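You operate a simulated robot arm through the tools that you are given. There is no shell and no other tool. Be economical: measure what you need, move in short steps, check, and stop when the job is done.

Carry out the task below with a simulated robot arm. There is one attempt and no reset: what you move stays moved.

TASK
Wind the field monitor up to 40 mm, brake it and switch it off.
Fine: switch on to read the height; brake off to wind, on again after.
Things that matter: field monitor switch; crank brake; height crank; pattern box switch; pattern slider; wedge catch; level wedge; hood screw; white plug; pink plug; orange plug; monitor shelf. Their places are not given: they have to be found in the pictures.

Only the result counts: the job must be done as asked and must still hold three seconds after the hand-in. Knocking over, shifting, dropping, spilling or breaking anything else fails it.

THE ROBOT
A 6-joint arm with a two-finger parallel gripper, fixed in place. Base frame: the origin is at the foot of the arm, x ahead of it, y to its left, z up. Units: cm, degrees, N and s.
With the tool pointing down near the work surface it reaches from about 26 to 68 cm from the base axis. Its first joint turns from -66.0 to 66.0 degrees. Payload 2.9 kg.
Tool frame: the origin (TCP) lies between the finger pads and is the grasp point; the fingertips stand 3 cm ahead of it; z points along the fingers, y is the line along which they close. Largest opening 11 cm; finger width 2, thickness 1; the body of the gripper, 4.8 by 11.2 cm, starts 5.5 cm behind the TCP.
Orientation is that of the tool frame in the base frame, as a unit quaternion [w, x, y, z]. With the fingers straight down and closing along the base's y, the tool's x points along the base's -x, its y along +y and its z along -z.

THE INTERFACE
- The arm moves only by the tool move_arm. Its argument "targets" is a list that holds one entry, the list of rows, each a list of 7 numbers: the shift along the tool's x, y, z in units of 25 mm (1.0 is 25 mm), then the turn, a rotation vector about the tool's x, y, z in units of 4 degrees (1.0 is 4 degrees), then the opening, from 0 (shut) to 1 (fully open). In form: [[[tx, ty, tz, wx, wy, wz, jaw], ...]]. A call has 1 to 8 rows; each row shifts and turns the commanded pose from where the row before left it, along the tool's axes as they then stand. A call with a number of a shift or a turn outside -1 to 1 is refused whole. Each row takes 0.2 s and may step no farther than 5 cm and 8.6 degrees from the row before; otherwise, or with a gripper value out of range, the whole call is refused. A pose out of reach is approached as far as the arm can. The call stops where the force on the tool passes 70 N (or 10 N more than at its start, if that is more) or the arm is blocked; 0.2 s more then pass. The fingers move at their own pace (about 10.8 cm/s each) and stop on an object; they squeeze with about 27 N. The grip force told is the motor's: it shows also when the fingers shut on nothing. Time passes only in rows, and 0.2 s behind the last, so rows that do not move let the fingers close. It gives the time, the measured TCP pose, the force on the tool (base axes), the opening and the grip force at its end, in the units of the frame above (readings bear some noise).
- Cameras (640 x 400 px; columns grow to the right, rows downward): "scene" is fixed at [9.74, 46.79, 137.54]; the picture's right is [-0.39, -0.92, 0.00], its down [-0.62, 0.26, -0.74] and it looks along [0.69, -0.29, -0.67] (base axes); focal length 326 px, centre (320, 200). "wrist" rides on the gripper at [7.2, 1.7, -10.3] in the tool frame; the picture's right is [-0.23, 0.97, 0.00], its down [-0.76, -0.18, -0.62] and it looks along [-0.61, -0.14, 0.78] (tool axes); focal length 222 px, centre (320, 200).
- capture(camera): a new picture of that camera. No time passes.
- probe_pixels(camera, pixels): there is no depth. For up to 12 entries [column, row, z] of the newest picture of that camera ("zoom" is the newest enlarged one), the place [x, y] in the base frame at which the ray of that pixel passes the height z, good to about 0.2 cm. No time passes.
- close_up(camera, box): a new picture of the part [left, top, right, bottom] of that camera's present view, enlarged. No time passes.
- close_job(): hands the job in; it is judged then, once.

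Keep the steps short. Do not move on a guess: measure, check each grasp and each placing, and mend mistakes. In all there are 80 turns and 38 pictures (those below and enlarged ones count). Leave the gripper open and the arm clear of the work at the hand-in unless told otherwise, and finish with a single line.

The tools are called after "Request:" as a command line: name --argument value ..., lists and objects as JSON in quotes. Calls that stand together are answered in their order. move_arm: Moves the arm, as the interface text tells. Its arguments: {"type":"object","properties":{"targets":{"type":"array","items":{"type":"array","items":{"type":"array","items":{"type":"number"}}}}},"required":["targets"]} The other tools are called the same way: capture (camera) takes a picture; probe_pixels (camera, pixels) gives the place at which the rays of pixels pass given heights; close_up (camera, box) takes an enlarged picture of a part of a camera's view; close_job () hands the job in.

At the start:

```text
time_s: 0.0
position: [35.18, 4.79, 112.83]
ee_rot: [0.001, 0.001, 1.0, -0.001]
force: [-0.1, -0.8, 0.6]
opening: 10.98
gripper_force: 0.1
```

scene: 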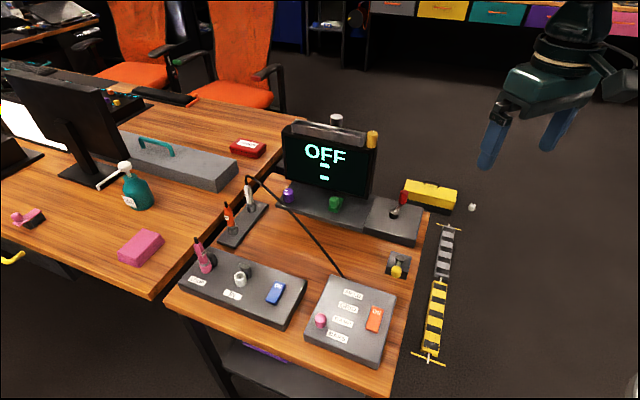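
wrist: 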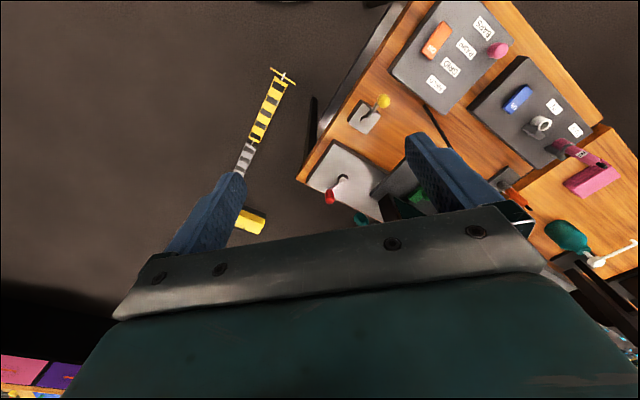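

The monitor reads OFF. There are several controls, so I'll enlarge the working area first.

Request:
close_up --camera "scene" --box '[160, 230, 420, 392]'

Request:
close_up --camera "scene" --box '[260, 110, 480, 248]'

```text
2.46 times, centred on (290, 311) of scene
```

zoom: 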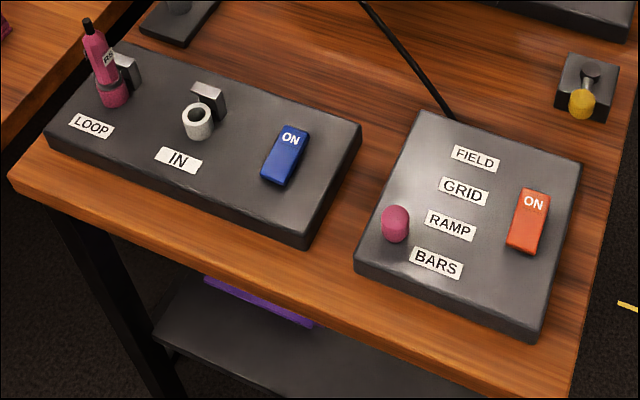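

```text
2.90 times, centred on (370, 179) of scene
```

zoom: 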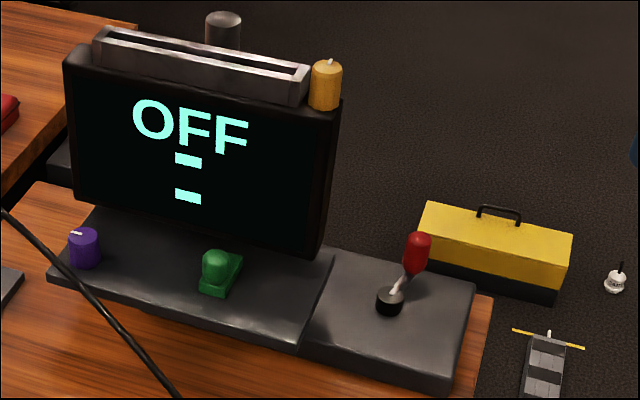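

The blue rocker sits on the plug panel and the orange one on the pattern box. The purple knob, green part, red-handled lever and yellow lever still need identifying. I'll probe rough places next so I can position the wrist camera.

Request:
probe_pixels --camera "scene" --pixels '[[276, 293, 79], [374, 319, 79], [397, 268, 77], [403, 200, 84], [394, 214, 79], [288, 194, 81], [335, 203, 80], [373, 139, 100], [321, 320, 80], [430, 210, 75.2], [393, 396, 75.2], [167, 303, 75.2]]'

Request:
close_up --camera "wrist" --box '[290, 80, 450, 230]'

```text
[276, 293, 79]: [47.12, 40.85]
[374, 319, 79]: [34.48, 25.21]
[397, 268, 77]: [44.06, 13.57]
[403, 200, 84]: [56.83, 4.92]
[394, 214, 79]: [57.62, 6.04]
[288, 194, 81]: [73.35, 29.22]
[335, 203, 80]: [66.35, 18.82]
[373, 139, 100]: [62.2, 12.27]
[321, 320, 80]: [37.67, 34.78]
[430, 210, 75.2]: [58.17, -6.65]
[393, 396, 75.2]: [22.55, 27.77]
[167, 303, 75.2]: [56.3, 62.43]
```

```text
2.67 times, centred on (370, 155) of wrist
```

zoom: 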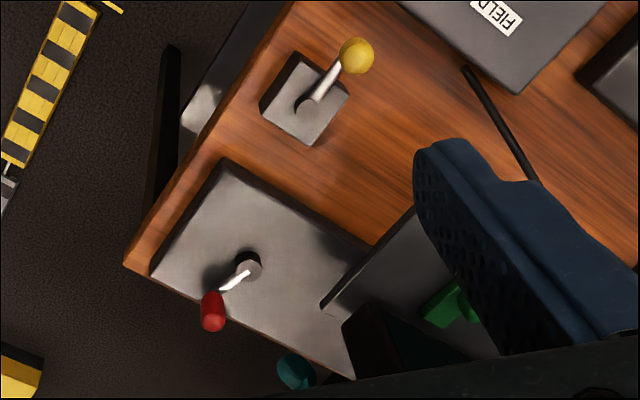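

The yellow lever on the small block looks like a brake. The red-handled bent arm on the plate beside the monitor looks like a crank. I'm moving over the front of the desk at a safe height, fingers shut, to see the blue rocker and the stand from the wrist camera.

Request:
move_arm --targets '[[[-0.25, 1, 0.6, 0, 0, 0, 0], [-0.25, 1, 0.6, 0, 0, 0, 0], [-0.25, 1, 0.6, 0, 0, 0, 0], [-0.25, 1, 0.6, 0, 0, 0, 0], [-0.25, 1, 0.6, 0, 0, 0, 0], [-0.25, 1, 0.6, 0, 0, 0, 0], [-0.25, 1, 0.6, 0, 0, 0, 0], [-0.25, 1, 0.6, 0, 0, 0, 0]]]'

Request:
capture --camera "wrist"

```text
time_s: 1.8
position: [40.06, 25.23, 100.71]
ee_rot: [0.0, -0.001, 1.0, -0.001]
force: [-0.4, 0.8, -0.3]
opening: 0.01
gripper_force: 26.8
```

```text
32 pictures are left
```

wrist: 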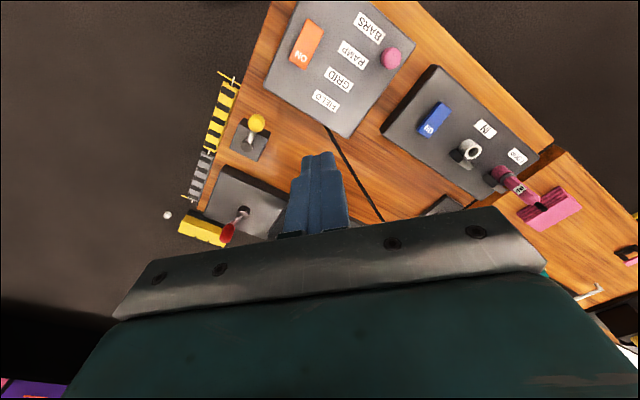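

Both rockers and the yellow lever are visible. I'll enlarge the rockers and the lever area to see their tilt.

Request:
close_up --camera "wrist" --box '[380, 60, 540, 200]'

Request:
close_up --camera "wrist" --box '[190, 90, 310, 250]'

Request:
probe_pixels --camera "wrist" --pixels '[[434, 120, 79], [440, 107, 79], [428, 131, 79], [257, 122, 80], [250, 142, 77], [244, 211, 79], [228, 232, 84]]'

```text
2.86 times, centred on (460, 130) of wrist
```

zoom: 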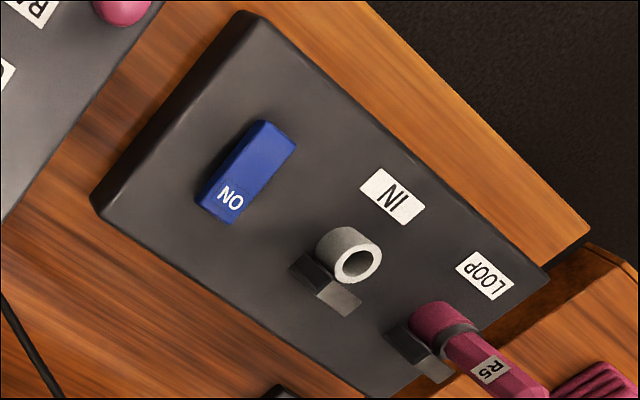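

```text
2.50 times, centred on (250, 170) of wrist
```

zoom: 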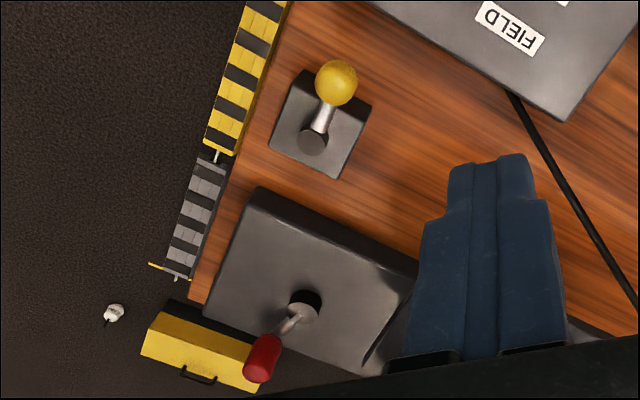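

```text
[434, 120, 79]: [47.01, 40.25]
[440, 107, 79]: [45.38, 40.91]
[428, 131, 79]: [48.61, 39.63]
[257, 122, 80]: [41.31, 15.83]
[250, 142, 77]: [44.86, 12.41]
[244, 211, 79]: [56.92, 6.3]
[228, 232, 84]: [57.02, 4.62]
```

Red handle: both cameras agree at about (57, 4.8, 84), so it stands nearly upright over its hub. The yellow knob lies over to the side. The stand needs a closer look before I decide which is the crank and which the brake.

Request:
close_up --camera "scene" --box '[270, 170, 360, 226]'

Request:
close_up --camera "scene" --box '[360, 180, 450, 236]'

Request:
close_up --camera "scene" --box '[370, 240, 430, 290]'

Request:
probe_pixels --camera "scene" --pixels '[[397, 272, 77], [397, 272, 79], [397, 272, 81], [400, 259, 76], [400, 259, 78]]'

Request:
probe_pixels --camera "wrist" --pixels '[[257, 122, 78], [257, 122, 79], [257, 122, 82], [250, 142, 76], [250, 142, 78]]'

```text
7.11 times, centred on (315, 198) of scene
```

zoom: 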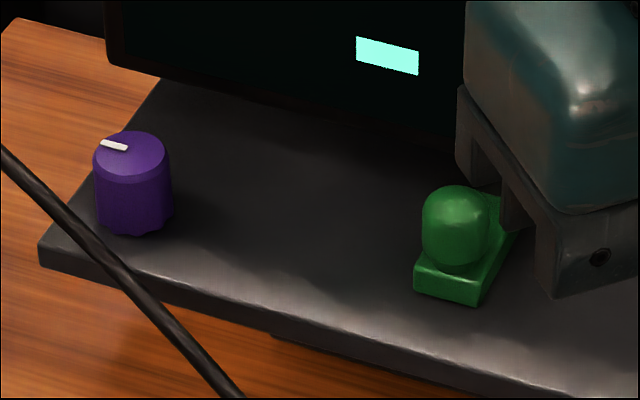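

```text
7.11 times, centred on (405, 208) of scene
```

zoom: 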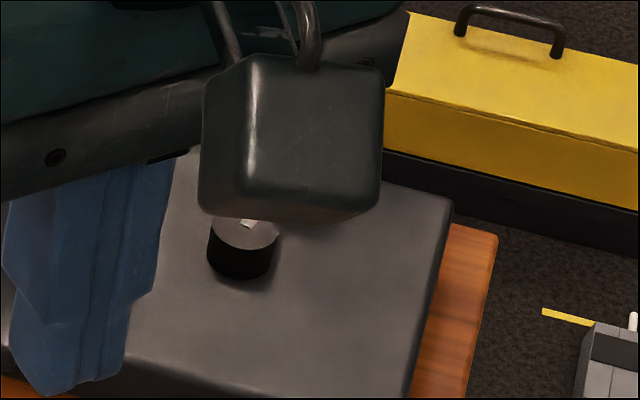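

```text
8.00 times, centred on (400, 265) of scene
```

zoom: 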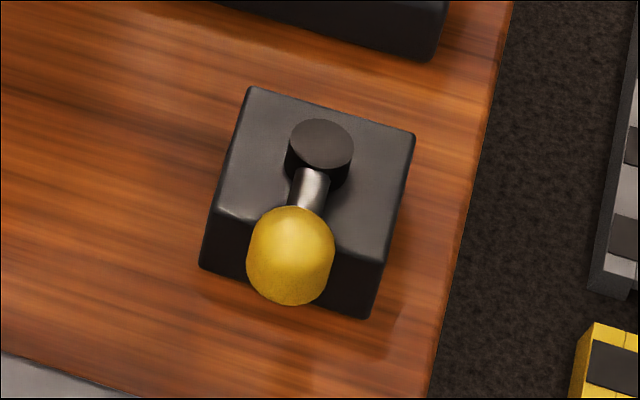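

```text
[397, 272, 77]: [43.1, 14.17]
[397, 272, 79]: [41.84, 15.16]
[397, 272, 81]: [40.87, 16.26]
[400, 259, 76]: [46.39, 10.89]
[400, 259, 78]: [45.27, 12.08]
```

```text
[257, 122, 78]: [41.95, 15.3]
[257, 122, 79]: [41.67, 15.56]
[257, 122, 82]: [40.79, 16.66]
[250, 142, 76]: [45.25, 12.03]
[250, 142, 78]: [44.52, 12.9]
```

The green part is a small block with a ball, the purple one a fluted knob, and the yellow one an arm on an upright hub. Before touching the crank I'll switch the monitor on for a readout. The blue rocker's ON end is at about (48.5, 39.8). I'm moving above it at height and then part-way down.

Request:
move_arm --targets '[[[-0.55, 0.98, 0, 0, 0, 0, 0], [-0.55, 0.98, 0, 0, 0, 0, 0], [-0.56, 0.98, 0, 0, 0, 0, 0], [-0.56, 0.98, 0, 0, 0, 0, 0], [-0.56, 0.98, 0, 0, 0, 0, 0], [-0.56, 0.97, 0, 0, 0, 0, 0], [0, 0, 1, 0, 0, 0, 0], [0, 0, 1, 0, 0, 0, 0]]]'

Request:
capture --camera "wrist"

Request:
probe_pixels --camera "scene" --pixels '[[276, 293, 79], [276, 293, 81]]'

```text
time_s: 3.6
position: [48.45, 39.44, 95.67]
ee_rot: [0.001, -0.001, 1.0, 0.0]
force: [0.2, -0.1, 1.1]
opening: 0.0
gripper_force: 26.7
```

```text
26 pictures are left
```

wrist: 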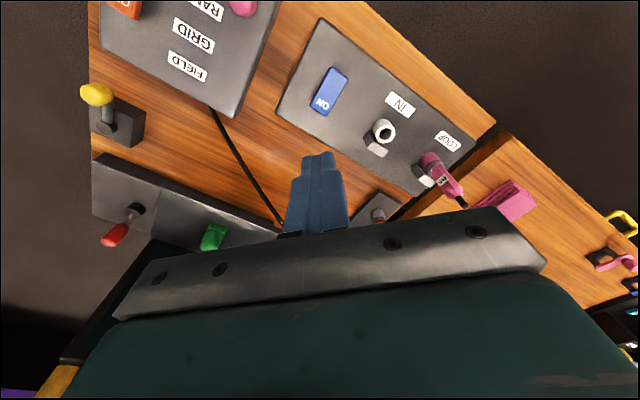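

```text
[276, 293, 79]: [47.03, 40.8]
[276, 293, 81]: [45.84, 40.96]
```

The levers show from another side here. I'll enlarge them, and use this view to fix the rocker ends.

Request:
close_up --camera "wrist" --box '[70, 70, 250, 260]'

Request:
probe_pixels --camera "wrist" --pixels '[[321, 106, 79], [321, 106, 80], [337, 76, 79], [337, 76, 80], [330, 91, 79], [97, 93, 79], [97, 93, 80], [97, 93, 82], [106, 128, 78], [114, 236, 83], [114, 236, 85], [136, 210, 79]]'

```text
2.11 times, centred on (160, 165) of wrist
```

zoom: 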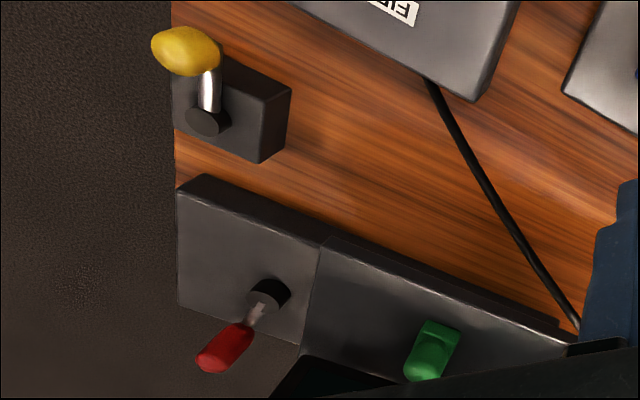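

```text
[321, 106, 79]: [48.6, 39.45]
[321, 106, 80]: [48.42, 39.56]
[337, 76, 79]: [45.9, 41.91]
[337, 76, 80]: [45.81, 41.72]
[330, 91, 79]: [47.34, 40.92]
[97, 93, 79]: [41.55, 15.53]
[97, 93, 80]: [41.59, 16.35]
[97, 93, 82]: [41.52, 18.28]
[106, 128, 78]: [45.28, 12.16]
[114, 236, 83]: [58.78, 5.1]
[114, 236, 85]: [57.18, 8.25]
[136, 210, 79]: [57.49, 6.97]
```

Yellow has a horizontal arm about 5 cm long with an upright knob at (41.6, 15.5, 79) and its hub at (45.2, 12.2), so it's the height crank. Red at (57.5, 5.2, 83) over its hub (57.4, 6.4) is a tilted lever, so it's the brake. First I'll press the ON end of the blue rocker, descending gently.

Request:
move_arm --targets '[[[0, 0, 1, 0, 0, 0, 0], [0, 0, 1, 0, 0, 0, 0], [0, 0, 1, 0, 0, 0, 0], [0, 0, 1, 0, 0, 0, 0], [0, 0, 0.6, 0, 0, 0, 0], [0, 0, 0.2, 0, 0, 0, 0], [0, 0, 0.2, 0, 0, 0, 0]]]'

Request:
capture --camera "scene"

```text
time_s: 5.2
position: [48.61, 39.61, 83.29]
ee_rot: [0.0, 0.0, 1.0, 0.0]
force: [-0.2, 0.7, -1.1]
opening: 0.0
gripper_force: 27.2
```

```text
24 pictures are left
```

scene: 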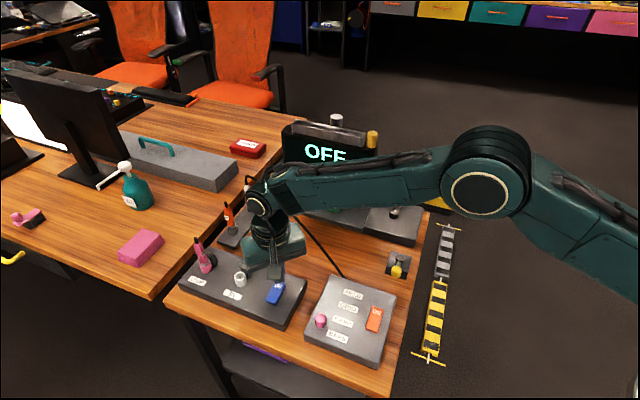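

Tips are just above the rocker, with no contact yet. I'll go on in small steps until it gives.

Request:
move_arm --targets '[[[0, 0, 0.15, 0, 0, 0, 0], [0, 0, 0.15, 0, 0, 0, 0], [0, 0, 0.15, 0, 0, 0, 0], [0, 0, 0.1, 0, 0, 0, 0]]]'

Request:
close_up --camera "scene" --box '[220, 110, 440, 310]'

```text
time_s: 6.2
position: [48.52, 39.51, 81.92]
ee_rot: [0.0, 0.0, 1.0, 0.0]
force: [-0.3, 0.9, 0.2]
opening: 0.0
gripper_force: 26.9
```

```text
2.00 times, centred on (330, 210) of scene
```

zoom: 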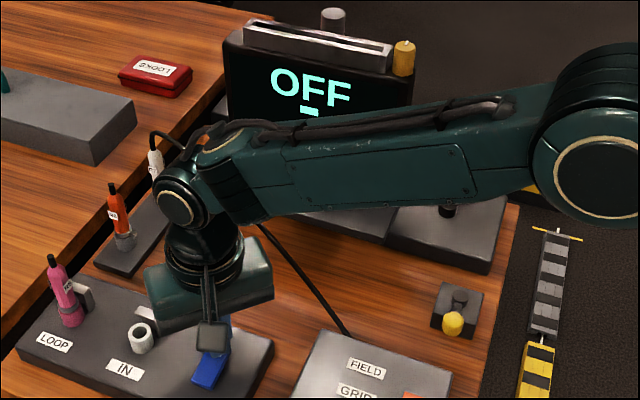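

Still no contact at tip height 78.9, so I'm continuing in small steps.

Request:
move_arm --targets '[[[0, 0, 0.1, 0, 0, 0, 0], [0, 0, 0.1, 0, 0, 0, 0], [0, 0, 0.1, 0, 0, 0, 0], [0, 0, 0.1, 0, 0, 0, 0]]]'

```text
time_s: 7.2
position: [48.43, 39.55, 81.42]
ee_rot: [0.001, 0.001, 1.0, 0.001]
force: [-14.4, -21.6, 46.9]
opening: 0.0
gripper_force: 26.6
```

I felt contact at tip height about 78.4, with 47 N. I'll lift and check the display and rocker.

Request:
move_arm --targets '[[[0, 0, -0.6, 0, 0, 0, 0], [0, 0, -1, 0, 0, 0, 0], [0, 0, -1, 0, 0, 0, 0], [0, 0, -1, 0, 0, 0, 0], [0, 0, -1, 0, 0, 0, 0], [0, 0, -1, 0, 0, 0, 0]]]'

Request:
capture --camera "scene"

Request:
close_up --camera "wrist" --box '[270, 40, 400, 160]'

```text
time_s: 8.6
position: [48.39, 39.46, 95.08]
ee_rot: [0.0, 0.0, 1.0, 0.001]
force: [0.4, 0.2, 0.2]
opening: 0.0
gripper_force: 27.1
```

```text
22 pictures are left
```

scene: 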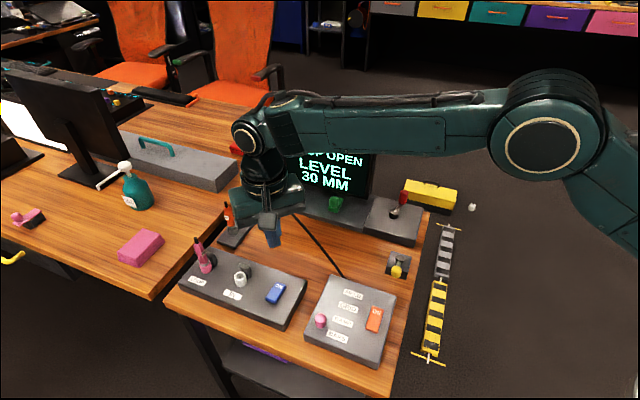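

```text
3.33 times, centred on (335, 100) of wrist
```

zoom: 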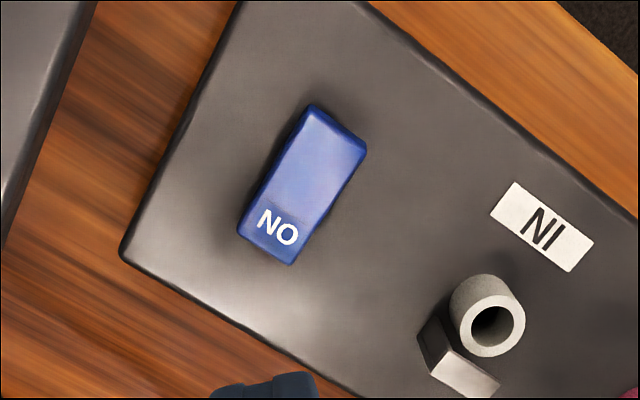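

The monitor is on and reads "… OPEN, LEVEL 30 MM", so it needs +10 mm. Next I'll swing back around to view the red brake lever, rising and staying clear of the monitor.

Request:
move_arm --targets '[[[0.25, -1, -0.3, 0, 0, 0, 0], [0.25, -1, -0.3, 0, 0, 0, 0], [0.25, -1, -0.3, 0, 0, 0, 0], [0.25, -1, -0.3, 0, 0, 0, 0], [0.25, -1, -0.3, 0, 0, 0, 0], [0.25, -1, -0.3, 0, 0, 0, 0], [0.25, -1, -0.3, 0, 0, 0, 0], [0.25, -1, -0.3, 0, 0, 0, 0]]]'

Request:
move_arm --targets '[[[-0.1, -1, 0, 0, 0, 0, 0], [-0.1, -1, 0, 0, 0, 0, 0], [-0.2, -1, 0, 0, 0, 0, 0], [-0.4, -1, 0.2, 0, 0, 0, 0], [-0.4, -1, 0.4, 0, 0, 0, 0], [-0.4, -1, 0.6, 0, 0, 0, 0], [-0.4, -1, 0.6, 0, 0, 0, 0], [-0.4, -1, 0.6, 0, 0, 0, 0]]]'

Request:
capture --camera "wrist"

Request:
close_up --camera "scene" --box '[270, 110, 430, 290]'

```text
time_s: 10.4
position: [43.6, 19.63, 101.06]
ee_rot: [0.0, 0.0, 1.0, 0.0]
force: [-0.2, 0.0, -0.6]
opening: 0.0
gripper_force: 27.0
```

```text
time_s: 12.2
position: [49.57, -0.42, 95.13]
ee_rot: [0.0, 0.0, 1.0, 0.0]
force: [-0.4, -0.4, 0.9]
opening: 0.0
gripper_force: 27.4
```

```text
20 pictures are left
```

wrist: 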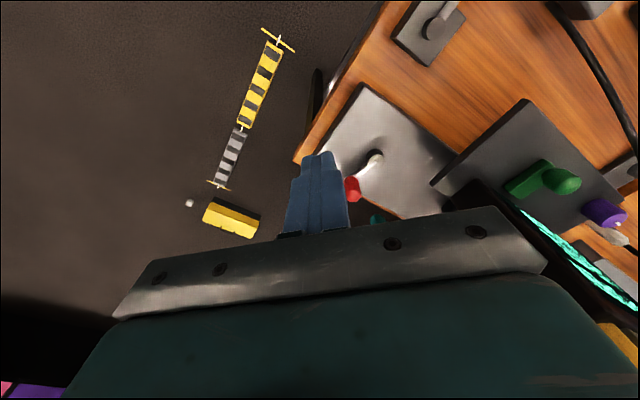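

```text
2.22 times, centred on (350, 200) of scene
```

zoom: 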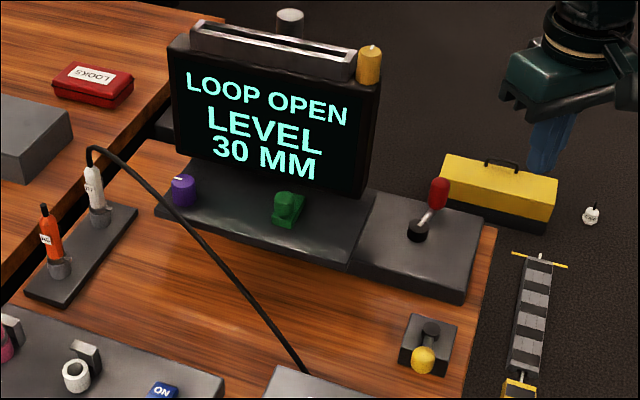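

It reads "LOOP OPEN / LEVEL / 30 MM". The red handle is partly hidden behind the fingers, so I'll shift a little in −y to see it fully.

Request:
move_arm --targets '[[[0, -1, 0, 0, 0, 0, 0], [0, -1, 0, 0, 0, 0, 0]]]'

Request:
close_up --camera "wrist" --box '[320, 0, 560, 230]'

```text
time_s: 12.8
position: [49.4, -5.38, 94.98]
ee_rot: [0.0, 0.0, 1.0, 0.0]
force: [-0.3, -0.4, 0.8]
opening: 0.0
gripper_force: 27.2
```

```text
1.74 times, centred on (440, 115) of wrist
```

zoom: 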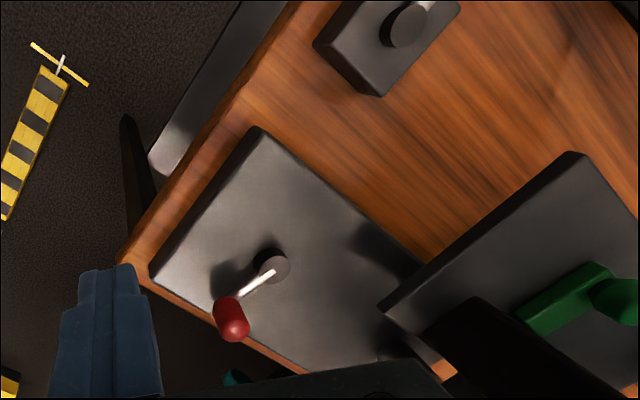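

Here the silver arm runs out from the hub to an upright red handle, which looks crank-like as well. I'll measure both devices accurately.

Request:
probe_pixels --camera "zoom" --pixels '[[222, 306, 80], [222, 306, 82], [233, 328, 82], [233, 328, 84], [233, 328, 86], [274, 266, 79], [274, 266, 80], [404, 27, 78], [404, 27, 79]]'

Request:
probe_pixels --camera "scene" --pixels '[[402.5, 203, 80], [402.5, 203, 82], [404, 192, 82], [404, 192, 84], [404, 192, 86], [393.3, 212.5, 79], [393.3, 212.5, 80], [400, 257.5, 78], [400, 257.5, 79], [396.5, 269, 79], [396.5, 269, 80], [396.5, 269, 81]]'

```text
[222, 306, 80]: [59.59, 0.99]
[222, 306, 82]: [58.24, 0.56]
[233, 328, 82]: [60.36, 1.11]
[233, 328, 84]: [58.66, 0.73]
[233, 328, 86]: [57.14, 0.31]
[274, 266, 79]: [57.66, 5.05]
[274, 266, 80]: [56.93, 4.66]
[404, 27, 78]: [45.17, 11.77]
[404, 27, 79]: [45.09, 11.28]
```

```text
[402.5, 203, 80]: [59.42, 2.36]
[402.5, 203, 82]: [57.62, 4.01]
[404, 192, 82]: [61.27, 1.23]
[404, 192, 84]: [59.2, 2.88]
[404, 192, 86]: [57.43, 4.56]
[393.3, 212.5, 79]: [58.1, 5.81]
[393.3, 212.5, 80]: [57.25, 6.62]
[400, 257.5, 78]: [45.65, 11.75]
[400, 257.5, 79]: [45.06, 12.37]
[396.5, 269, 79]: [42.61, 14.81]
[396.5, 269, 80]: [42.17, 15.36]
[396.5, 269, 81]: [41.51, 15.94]
```

Corrected reading: the red handle is at (60.4, 1.2), z 79–82.5, on a 5 cm arm from its hub at (58, 5.7). It stands at an odd angle right beside the monitor, so red is the height crank. The yellow arm is exactly aligned with the desk, so yellow is the brake. I'm going over the yellow knob and turning the tool 45° so the fingers close along the desk's left-right line.

Request:
move_arm --targets '[[[0.385, 1, 0, 0, 0, 0, 0.3], [0.385, 1, 0, 0, 0, 0, 0.3], [0.385, 1, 0, 0, 0, 0, 0.3], [0.385, 1, 0, 0, 0, 0, 0.3], [0.385, 1, 0, 0, 0, 0, 0.3], [0.385, 1, 0, 0, 0, 0, 0.3], [0.385, 1, 0, 0, 0, 0, 0.3], [0.385, 1, 0, 0, 0, 0, 0.3]]]'

Request:
move_arm --targets '[[[0, 0, 0, 0, 0, 1, 0.3], [0, 0, 0, 0, 0, 1, 0.3], [0, 0, 0, 0, 0, 1, 0.3], [0, 0, 0, 0, 0, 1, 0.3], [0, 0, 0, 0, 0, 1, 0.3], [0, 0, 0, 0, 0, 1, 0.3], [0, 0, 0, 0, 0, 1, 0.3], [0, 0, 0, 0, 0, 1, 0.3]]]'

Request:
move_arm --targets '[[[0, 0, 0, 0, 0, 1, 0.3], [0, 0, 0, 0, 0, 1, 0.3], [0, 0, 0, 0, 0, 1, 0.3], [0, 0, 0, 0, 0, 0.25, 0.3]]]'

Request:
capture --camera "wrist"

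```text
time_s: 14.6
position: [41.87, 14.53, 95.03]
ee_rot: [0.0, -0.001, 1.0, 0.0]
force: [-0.5, -0.3, 0.7]
opening: 3.31
gripper_force: 0.0
```

```text
time_s: 16.4
position: [41.83, 14.67, 94.89]
ee_rot: [-0.001, 0.277, 0.961, 0.0]
force: [0.7, 0.2, -0.1]
opening: 3.29
gripper_force: 0.1
```

```text
time_s: 17.4
position: [41.95, 14.51, 95.02]
ee_rot: [0.0, 0.382, 0.924, 0.0]
force: [0.5, 0.6, 0.1]
opening: 3.3
gripper_force: 0.0
```

```text
17 pictures are left
```

wrist: 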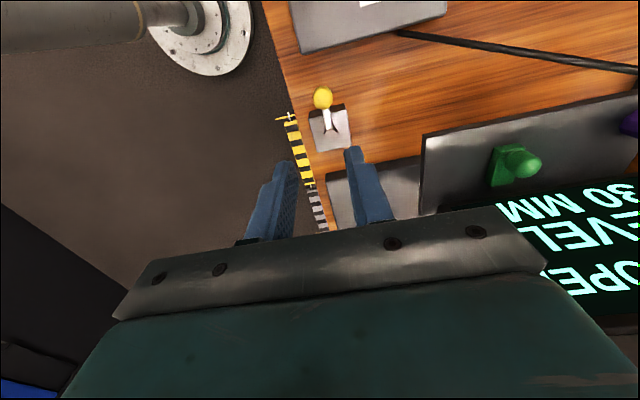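

Orientation is right. I'll locate the knob once more in this view.

Request:
close_up --camera "wrist" --box '[270, 60, 390, 180]'

Request:
probe_pixels --camera "wrist" --pixels '[[322, 98, 79], [322, 98, 80], [322, 98, 81], [332, 135, 78], [332, 135, 79]]'

```text
3.33 times, centred on (330, 120) of wrist
```

zoom: 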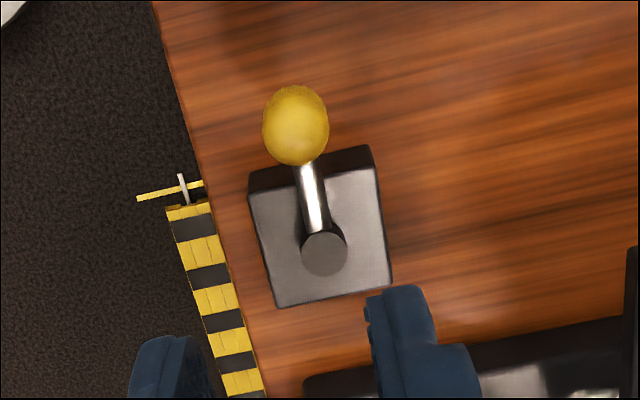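

```text
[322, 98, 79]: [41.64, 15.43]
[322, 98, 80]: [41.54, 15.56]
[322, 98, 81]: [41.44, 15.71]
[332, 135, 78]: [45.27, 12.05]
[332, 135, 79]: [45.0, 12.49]
```

The knob is at (41.55, 15.5). I'll lower the open jaws (3.3 cm gap) around it.

Request:
move_arm --targets '[[[0.38, 0.18, 0, 0, 0, 0, 0.3], [0, 0, 1, 0, 0, 0, 0.3], [0, 0, 1, 0, 0, 0, 0.3], [0, 0, 1, 0, 0, 0, 0.3], [0, 0, 1, 0, 0, 0, 0.3], [0, 0, 0.7, 0, 0, 0, 0.3], [0, 0, 0.5, 0, 0, 0, 0.3], [0, 0, 0.3, 0, 0, 0, 0.3]]]'

Request:
close_up --camera "wrist" --box '[200, 60, 440, 250]'

```text
time_s: 19.2
position: [41.51, 15.58, 81.16]
ee_rot: [0.0, 0.383, 0.924, 0.0]
force: [-1.1, 0.1, 0.0]
opening: 3.28
gripper_force: 0.0
```

```text
2.11 times, centred on (320, 155) of wrist
```

zoom: 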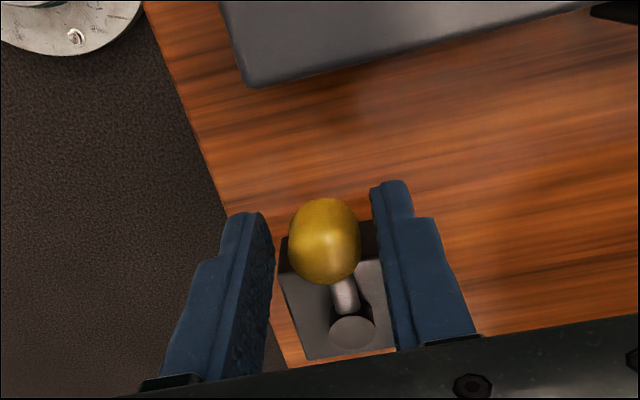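

The knob sits cleanly between the fingers. I'll push gently toward +y tool (desk left) to see if it yields.

Request:
move_arm --targets '[[[0, 0.25, 0, 0, 0, 0, 0.3], [0, 0.1, 0, 0, 0, 0, 0.3], [0, 0.1, 0, 0, 0, 0, 0.3], [0, 0.1, 0, 0, 0, 0, 0.3]]]'

```text
time_s: 20.2
position: [42.46, 16.5, 81.03]
ee_rot: [0.0, 0.382, 0.924, 0.0]
force: [-1.4, -0.1, -0.1]
opening: 3.37
gripper_force: 0.4
```

There's barely any force, so it's either moving freely or not yet touched. A bit more.

Request:
move_arm --targets '[[[0, 0.15, 0, 0, 0, 0, 0.3], [-0.02, 0.15, 0, 0, 0, 0, 0.3], [-0.05, 0.15, 0, 0, 0, 0, 0.3]]]'

Request:
close_up --camera "wrist" --box '[200, 60, 440, 250]'

```text
time_s: 21.0
position: [43.47, 17.3, 81.15]
ee_rot: [-0.001, 0.383, 0.924, 0.0]
force: [-0.7, -0.7, -0.2]
opening: 3.32
gripper_force: 0.2
```

```text
2.11 times, centred on (320, 155) of wrist
```

zoom: 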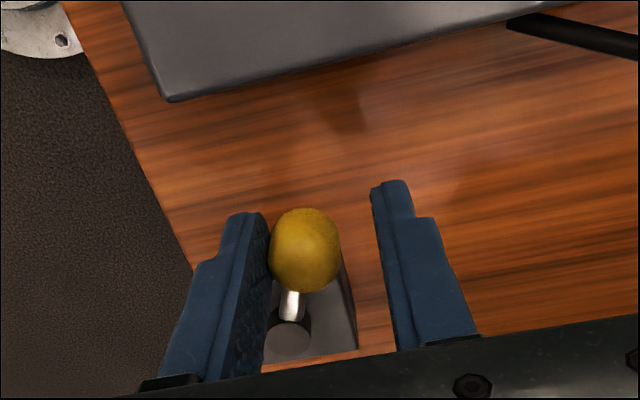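

The knob moves freely toward desk-left (about 20° so far). I'll turn the tool to stay tangential, then follow the arc to find the end stop.

Request:
move_arm --targets '[[[0, 0, 0, 0, 0, 1, 0.3], [0, 0, 0, 0, 0, 1, 0.3], [0, 0, 0, 0, 0, 1, 0.3], [0, 0, 0, 0, 0, 1, 0.3], [0, 0, 0, 0, 0, 1, 0.3], [0, 0, 0, 0, 0, 1, 0.3]]]'

Request:
move_arm --targets '[[[-0.1, 0.137, 0, 0, 0, 1, 0.3], [-0.05, 0.137, 0, 0, 0, 1, 0.3], [-0.005, 0.137, 0, 0, 0, 1, 0.3], [-0.005, 0.137, 0, 0, 0, 1, 0.3]]]'

Request:
close_up --camera "scene" --box '[270, 110, 470, 290]'

```text
time_s: 22.4
position: [43.42, 17.25, 81.16]
ee_rot: [0.0, 0.567, 0.823, 0.0]
force: [0.2, -0.4, 0.3]
opening: 3.29
gripper_force: 0.1
```

```text
time_s: 23.4
position: [44.9, 17.15, 81.08]
ee_rot: [0.0, 0.676, 0.737, 0.0]
force: [0.0, 1.3, -0.5]
opening: 3.35
gripper_force: 0.3
```

```text
2.22 times, centred on (370, 200) of scene
```

zoom: 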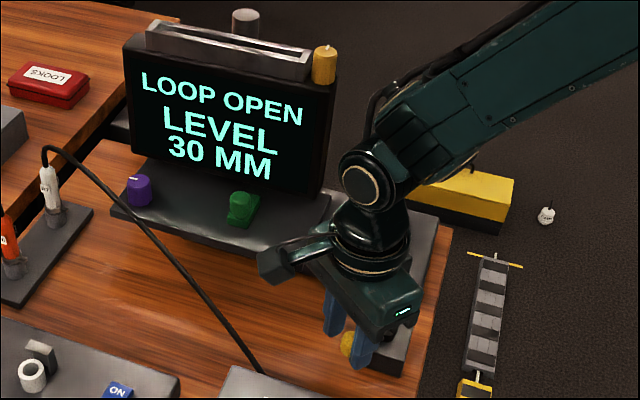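

The height stays at 30 MM, which fits a brake. I'll go on along the arc until it stops.

Request:
move_arm --targets '[[[-0.005, 0.137, 0, 0, 0, 1, 0.3], [-0.005, 0.137, 0, 0, 0, 1, 0.3], [-0.005, 0.137, 0, 0, 0, 1, 0.3], [-0.005, 0.137, 0, 0, 0, 1, 0.3], [-0.005, 0.137, 0, 0, 0, 1, 0.3], [-0.005, 0.137, 0, 0, 0, 1, 0.3]]]'

Request:
close_up --camera "wrist" --box '[200, 60, 440, 250]'

```text
time_s: 24.8
position: [46.77, 16.94, 81.25]
ee_rot: [0.0, 0.815, 0.58, 0.0]
force: [-0.1, 0.4, 0.4]
opening: 3.36
gripper_force: 0.1
```

```text
2.11 times, centred on (320, 155) of wrist
```

zoom: 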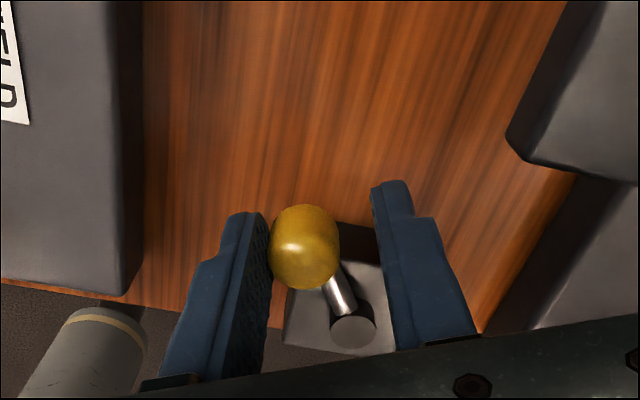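

Still free, at about 55° of turn. I'm continuing along the arc.

Request:
move_arm --targets '[[[-0.005, 0.137, 0, 0, 0, 1, 0.3], [-0.005, 0.137, 0, 0, 0, 1, 0.3], [-0.005, 0.137, 0, 0, 0, 1, 0.3], [-0.005, 0.137, 0, 0, 0, 1, 0.3], [-0.005, 0.137, 0, 0, 0, 1, 0.3], [-0.005, 0.137, 0, 0, 0, 1, 0.3], [-0.005, 0.137, 0, 0, 0, 1, 0.3]]]'

```text
time_s: 26.4
position: [48.76, 15.68, 81.24]
ee_rot: [0.0, 0.931, 0.366, -0.001]
force: [-5.3, 3.0, 0.6]
opening: 3.57
gripper_force: 2.8
```

A slight resistance now, 6 N. Two more small steps will tell a stop from a detent.

Request:
move_arm --targets '[[[-0.005, 0.1, 0, 0, 0, 0.7, 0.3], [-0.005, 0.1, 0, 0, 0, 0.7, 0.3]]]'

Request:
close_up --camera "wrist" --box '[200, 60, 440, 250]'

```text
time_s: 27.0
position: [48.87, 15.41, 81.06]
ee_rot: [-0.001, 0.946, 0.323, -0.003]
force: [-16.8, 9.3, 4.5]
opening: 4.18
gripper_force: 8.9
```

```text
2.11 times, centred on (320, 155) of wrist
```

zoom: 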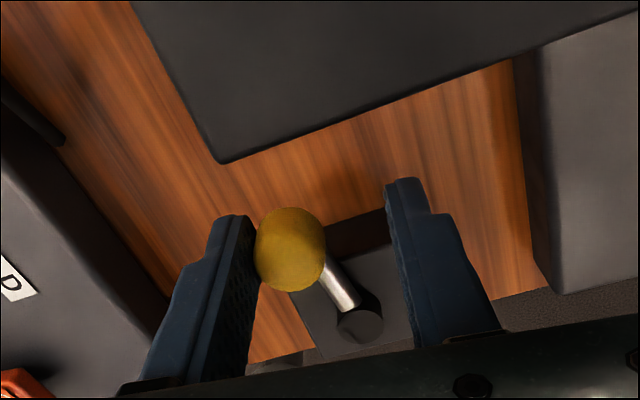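

The knob hit the end stop about 80–90° from where it started, so the brake is taken off. I'm backing off, rising, and turning the tool back toward the crank's tangent.

Request:
move_arm --targets '[[[0, -0.3, 0, 0, 0, 0, 0.3], [0, 0, -1, 0, 0, 0, 0.3], [0, 0, -1, 0, 0, 0, 0.3], [0, 0, -1, 0, 0, 0, 0.3], [0, 0, -1, 0, 0, 0, 0.3], [0, 0, -1, 0, 0, -1, 0.3], [0, 0, 0, 0, 0, -1, 0.3], [0, 0, 0, 0, 0, -1, 0.3]]]'

Request:
move_arm --targets '[[[0, 0, 0, 0, 0, -1, 0.3], [0, 0, 0, 0, 0, -1, 0.3], [0, 0, 0, 0, 0, -1, 0.3], [0, 0, 0, 0, 0, -1, 0.3], [0, 0, 0, 0, 0, -1, 0.3], [0, 0, 0, 0, 0, -1, 0.3], [0, 0, 0, 0, 0, -1, 0.3], [0, 0, 0, 0, 0, -1, 0.3]]]'

Request:
move_arm --targets '[[[0, 0, 0, 0, 0, -1, 0.3], [0, 0, 0, 0, 0, -1, 0.3], [0, 0, 0, 0, 0, -1, 0.3], [0, 0, 0, 0, 0, -1, 0.3], [0, 0, 0, 0, 0, -1, 0.3], [0, 0, 0, 0, 0, -1, 0.3], [0, 0, 0, 0, 0, -1, 0.3], [0, 0, 0, 0, 0, -1, 0.3]]]'

```text
time_s: 28.8
position: [48.74, 15.95, 93.71]
ee_rot: [-0.001, 0.908, 0.418, -0.001]
force: [0.4, 1.0, -0.2]
opening: 3.3
gripper_force: 0.1
```

```text
time_s: 30.6
position: [48.86, 15.87, 93.71]
ee_rot: [-0.001, 0.758, 0.653, 0.0]
force: [0.0, -0.4, -0.5]
opening: 3.3
gripper_force: 0.0
```

```text
time_s: 32.4
position: [48.72, 15.87, 93.59]
ee_rot: [0.001, 0.548, 0.836, -0.001]
force: [-0.1, -0.3, 0.4]
opening: 3.3
gripper_force: 0.0
```

Tool y is now along (0.92, 0.40), near the crank tangent. I'm travelling round the clear side to above the red handle.

Request:
move_arm --targets '[[[-1, 0, 0, 0, 0, 0, 0.3], [-1, 0, 0, 0, 0, 0, 0.3], [-1, 0, 0, 0, 0, 0, 0.3], [-1, 0, 0, 0, 0, 0, 0.3], [-1, 0, 0, 0, 0, 0, 0.3], [-1, 0.4, 0, 0, 0, 0, 0.3], [-1, 0.8, 0, 0, 0, 0, 0.3], [-0.25, 0.75, 0, 0, 0, 0, 0.3]]]'

Request:
capture --camera "wrist"

Request:
capture --camera "scene"

```text
time_s: 34.2
position: [60.26, 1.42, 93.62]
ee_rot: [0.0, 0.549, 0.836, 0.0]
force: [0.9, -0.1, 0.0]
opening: 3.29
gripper_force: 0.1
```

```text
10 pictures are left
```

wrist: 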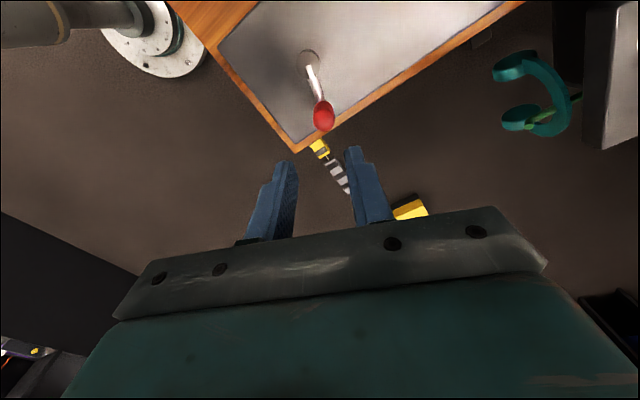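

```text
9 pictures are left
```

scene: 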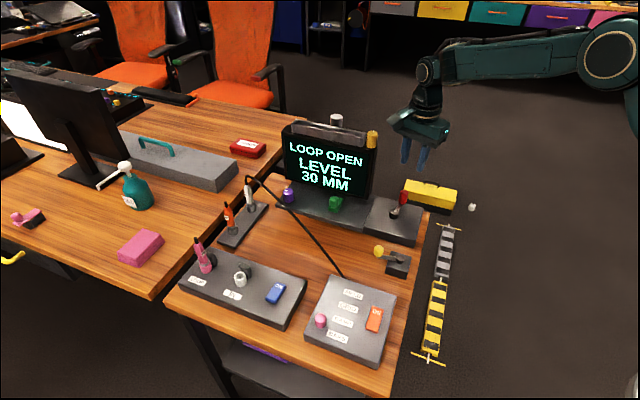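

Yellow is now pointing left, and the red handle is visible at (322, 117) in the wrist view. I'll probe it.

Request:
probe_pixels --camera "wrist" --pixels '[[324, 121, 82.5], [324, 121, 84], [318, 100, 79], [318, 100, 81], [310, 60, 79], [310, 60, 80]]'

Request:
probe_pixels --camera "scene" --pixels '[[404, 191, 82.5], [404, 191, 84], [402.5, 204, 79], [402.5, 204, 81], [393.5, 212.5, 79], [393.5, 212.5, 80], [372, 190, 82], [372, 190, 84]]'

```text
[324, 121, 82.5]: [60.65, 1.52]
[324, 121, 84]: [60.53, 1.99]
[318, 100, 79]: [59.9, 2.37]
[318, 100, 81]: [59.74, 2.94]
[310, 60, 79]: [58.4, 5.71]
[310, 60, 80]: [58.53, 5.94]
```

```text
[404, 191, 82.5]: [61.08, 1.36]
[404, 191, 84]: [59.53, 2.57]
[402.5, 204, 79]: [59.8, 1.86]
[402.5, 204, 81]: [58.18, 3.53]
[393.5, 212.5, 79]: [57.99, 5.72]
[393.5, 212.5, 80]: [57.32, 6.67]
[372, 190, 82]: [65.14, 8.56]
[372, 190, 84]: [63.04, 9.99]
```

The handle is at (60.5, 1.7), z 79–83, hub (58.1, 5.7). I'm lowering the open jaws around the handle.

Request:
move_arm --targets '[[[0.1, 0.1, 1, 0, 0, 0, 0.3], [0, 0, 1, 0, 0, 0, 0.3], [0, 0, 1, 0, 0, 0, 0.3], [0, 0, 0.6, 0, 0, 0, 0.3], [0, 0, 0.5, 0, 0, 0, 0.3], [0, 0, 0.4, 0, 0, 0, 0.3]]]'

Request:
close_up --camera "wrist" --box '[200, 60, 440, 250]'

```text
time_s: 35.6
position: [60.48, 1.55, 82.32]
ee_rot: [-0.001, 0.549, 0.836, -0.001]
force: [-0.2, 0.0, 0.2]
opening: 3.31
gripper_force: 0.0
```

```text
2.11 times, centred on (320, 155) of wrist
```

zoom: 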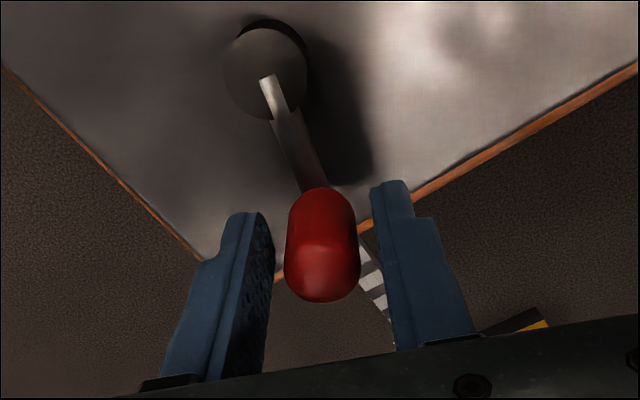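

The handle is cleanly caged. I'm turning the crank about 20° clockwise (seen from above), then checking the reading.

Request:
move_arm --targets '[[[0, -0.16, 0, 0, 0, 0, 0.3], [0, -0.16, 0, 0, 0, 0, 0.3], [0.005, -0.133, 0, 0, 0, 1, 0.3], [0.005, -0.133, 0, 0, 0, 1, 0.3], [0.005, -0.133, 0, 0, 0, 1, 0.3], [0.005, -0.133, 0, 0, 0, 1, 0.3], [0.005, -0.133, 0, 0, 0, 1, 0.3]]]'

Request:
close_up --camera "scene" --box '[270, 110, 450, 230]'

```text
time_s: 37.2
position: [57.92, 0.73, 82.43]
ee_rot: [0.001, 0.687, 0.727, 0.0]
force: [5.5, -1.1, 1.4]
opening: 3.54
gripper_force: 3.1
```

```text
3.33 times, centred on (360, 170) of scene
```

zoom: 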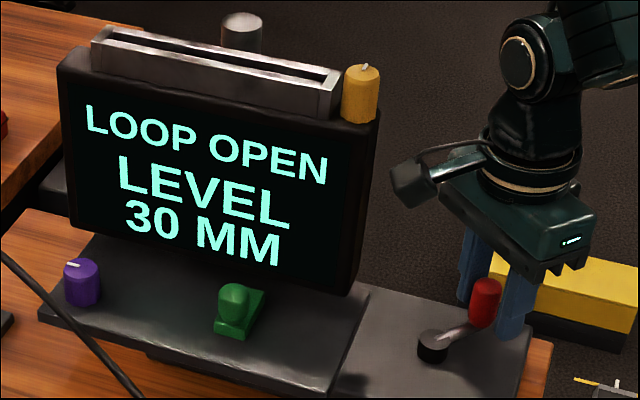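

The crank moved some 20° with about 5 N drag, still 30 MM. I'll turn further the same way.

Request:
move_arm --targets '[[[0.005, -0.133, 0, 0, 0, 1, 0.3], [0.005, -0.133, 0, 0, 0, 1, 0.3], [0.005, -0.133, 0, 0, 0, 1, 0.3], [0.005, -0.133, 0, 0, 0, 1, 0.3]]]'

```text
time_s: 38.2
position: [56.98, 0.96, 82.31]
ee_rot: [0.0, 0.781, 0.624, 0.0]
force: [4.2, 1.4, 0.5]
opening: 3.53
gripper_force: 1.6
```

It's moving steadily with constant drag. Another 32°.

Request:
move_arm --targets '[[[0.005, -0.133, 0, 0, 0, 1, 0.3], [0.005, -0.133, 0, 0, 0, 1, 0.3], [0.005, -0.133, 0, 0, 0, 1, 0.3], [0.005, -0.133, 0, 0, 0, 1, 0.3], [0.005, -0.133, 0, 0, 0, 1, 0.3], [0.005, -0.133, 0, 0, 0, 1, 0.3], [0.005, -0.133, 0, 0, 0, 1, 0.3], [0.005, -0.133, 0, 0, 0, 1, 0.3]]]'

Request:
close_up --camera "scene" --box '[270, 110, 450, 270]'

```text
time_s: 40.0
position: [54.57, 2.33, 82.51]
ee_rot: [0.0, 0.923, 0.385, 0.0]
force: [4.7, -1.8, -1.6]
opening: 3.51
gripper_force: 2.5
```

```text
2.50 times, centred on (360, 190) of scene
```

zoom: 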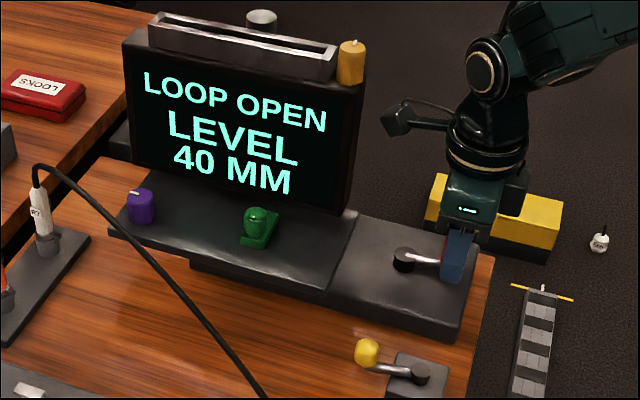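

It reads 40 MM after about 68° of turn. The display seems to move in 10 mm steps, so I want to be well inside the 40 band and not near its edge. I'm turning a little further in small pieces while watching the force.

Request:
move_arm --targets '[[[0.005, -0.133, 0, 0, 0, 1, 0.3], [0.005, -0.133, 0, 0, 0, 1, 0.3], [0.005, -0.133, 0, 0, 0, 1, 0.3]]]'

Request:
close_up --camera "scene" --box '[270, 110, 450, 270]'

```text
time_s: 40.8
position: [54.02, 2.92, 82.3]
ee_rot: [0.0, 0.958, 0.286, 0.0]
force: [3.0, -2.5, 2.1]
opening: 3.56
gripper_force: 2.3
```

```text
2.50 times, centred on (360, 190) of scene
```

zoom: 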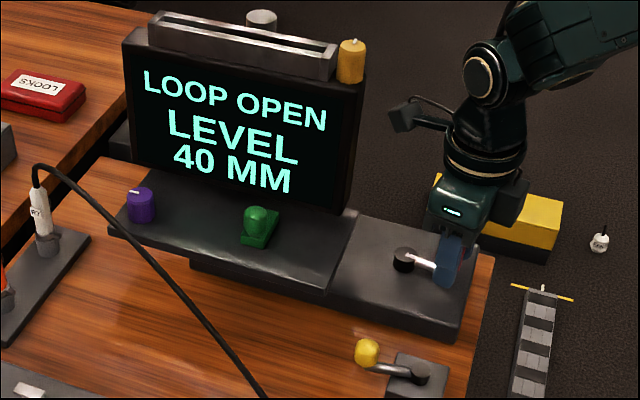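

Still 40 MM at about 77°. I have a 30 mm close-up of the purple knob on the rising plate. An identical one now lets me measure the actual rise.

Request:
close_up --camera "scene" --box '[270, 170, 360, 226]'

```text
7.11 times, centred on (315, 198) of scene
```

zoom: 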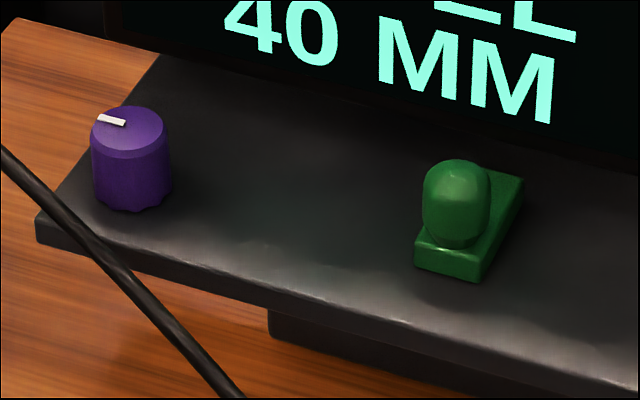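

Knob and green part rose about 24–25 zoom px, which at this range is about 12 mm. So it's really near 42 mm and a bit too far. I'll back the jaws by 24° of arc to the pose where the handle should sit (about 62° from start), then close so the handle is centred there.

Request:
move_arm --targets '[[[0.005, 0.133, 0, 0, 0, -1, 0.3], [0.005, 0.133, 0, 0, 0, -1, 0.3], [0.005, 0.133, 0, 0, 0, -1, 0.3], [0.005, 0.133, 0, 0, 0, -1, 0.3], [0.005, 0.133, 0, 0, 0, -1, 0.3], [0.005, 0.133, 0, 0, 0, -1, 0.3]]]'

```text
time_s: 42.2
position: [55.48, 1.43, 82.44]
ee_rot: [0.0, 0.877, 0.481, 0.0]
force: [-0.4, 0.1, -0.6]
opening: 3.31
gripper_force: 0.0
```

TCP is at −121.5° around the hub, with no force. I'm closing to centre the handle there.

Request:
move_arm --targets '[[[0, 0, 0, 0, 0, 0, 0.22], [0, 0, 0, 0, 0, 0, 0.18], [0, 0, 0, 0, 0, 0, 0.1], [0, 0, 0, 0, 0, 0, 0.1], [0, 0, 0, 0, 0, 0, 0.1]]]'

Request:
close_up --camera "scene" --box '[270, 170, 360, 226]'

```text
time_s: 43.4
position: [55.4, 1.49, 82.46]
ee_rot: [0.0, 0.877, 0.48, 0.001]
force: [-2.8, -1.9, 0.1]
opening: 2.13
gripper_force: 44.8
```

```text
7.11 times, centred on (315, 198) of scene
```

zoom: 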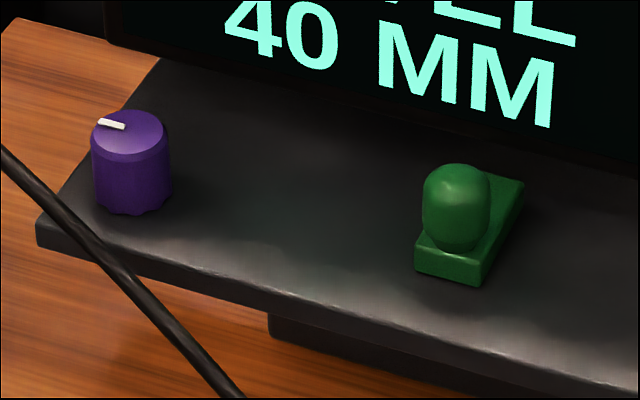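

The plate dropped 4 px to a net of about 21 px, so about 10 mm of rise, and it reads 40 MM. I'm releasing the handle, lifting straight up, and probing the yellow knob in the stored scene picture.

Request:
move_arm --targets '[[[0, 0, 0, 0, 0, 0, 0.3], [0, 0, 0, 0, 0, 0, 0.32], [0, 0, -1, 0, 0, 0, 0.32], [0, 0, -1, 0, 0, 0, 0.32], [0, 0, -1, 0, 0, 0, 0.32], [0, 0, -1, 0, 0, 0, 0.32], [0, 0, -1, 0, 0, 0, 0.32]]]'

Request:
probe_pixels --camera "scene" --pixels '[[379, 250, 79], [379, 250, 80], [379, 250, 81], [400, 259, 78], [400, 259, 79]]'

```text
time_s: 45.0
position: [55.49, 1.55, 94.75]
ee_rot: [0.0, 0.877, 0.48, 0.001]
force: [0.4, 0.5, -0.1]
opening: 3.51
gripper_force: 0.2
```

```text
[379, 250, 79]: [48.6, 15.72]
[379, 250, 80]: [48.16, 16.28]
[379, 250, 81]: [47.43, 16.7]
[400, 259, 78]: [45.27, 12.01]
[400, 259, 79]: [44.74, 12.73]
```

The knob is at about (48.3, 16.0). The tool is already radial there. I'm moving over, then down around it.

Request:
move_arm --targets '[[[0.55, -0.92, 0, 0, 0, 0, 0.36], [0.55, -0.92, 0, 0, 0, 0, 0.36], [0.55, -0.92, 0, 0, 0, 0, 0.36], [0.55, -0.92, 0, 0, 0, 0, 0.36], [0.55, -0.92, 0, 0, 0, 0, 0.36], [0.55, -0.92, 0, 0, 0, 0, 0.36]]]'

Request:
move_arm --targets '[[[0, 0, 1, 0, 0, 0, 0.36], [0, 0, 1, 0, 0, 0, 0.36], [0, 0, 1, 0, 0, 0, 0.36], [0, 0, 1, 0, 0, 0, 0.36], [0, 0, 0.7, 0, 0, 0, 0.36], [0, 0, 0.4, 0, 0, 0, 0.36], [0, 0, 0.35, 0, 0, 0, 0.36]]]'

```text
time_s: 46.4
position: [48.19, 16.03, 95.29]
ee_rot: [0.0, 0.877, 0.48, 0.0]
force: [0.0, 0.4, -0.2]
opening: 3.98
gripper_force: 0.0
```

```text
time_s: 48.0
position: [48.07, 16.08, 81.45]
ee_rot: [-0.001, 0.877, 0.48, 0.0]
force: [0.5, 0.1, -0.6]
opening: 3.96
gripper_force: 0.1
```

At knob height, with no contact. I'll close briefly to confirm the knob is between the fingers.

Request:
move_arm --targets '[[[0, 0, 0, 0, 0, 0, 0.25], [0, 0, 0, 0, 0, 0, 0.1], [0, 0, 0, 0, 0, 0, 0.1]]]'

```text
time_s: 48.8
position: [47.98, 15.97, 81.47]
ee_rot: [-0.001, 0.877, 0.48, 0.0]
force: [-3.6, 3.6, -0.4]
opening: 2.1
gripper_force: 45.3
```

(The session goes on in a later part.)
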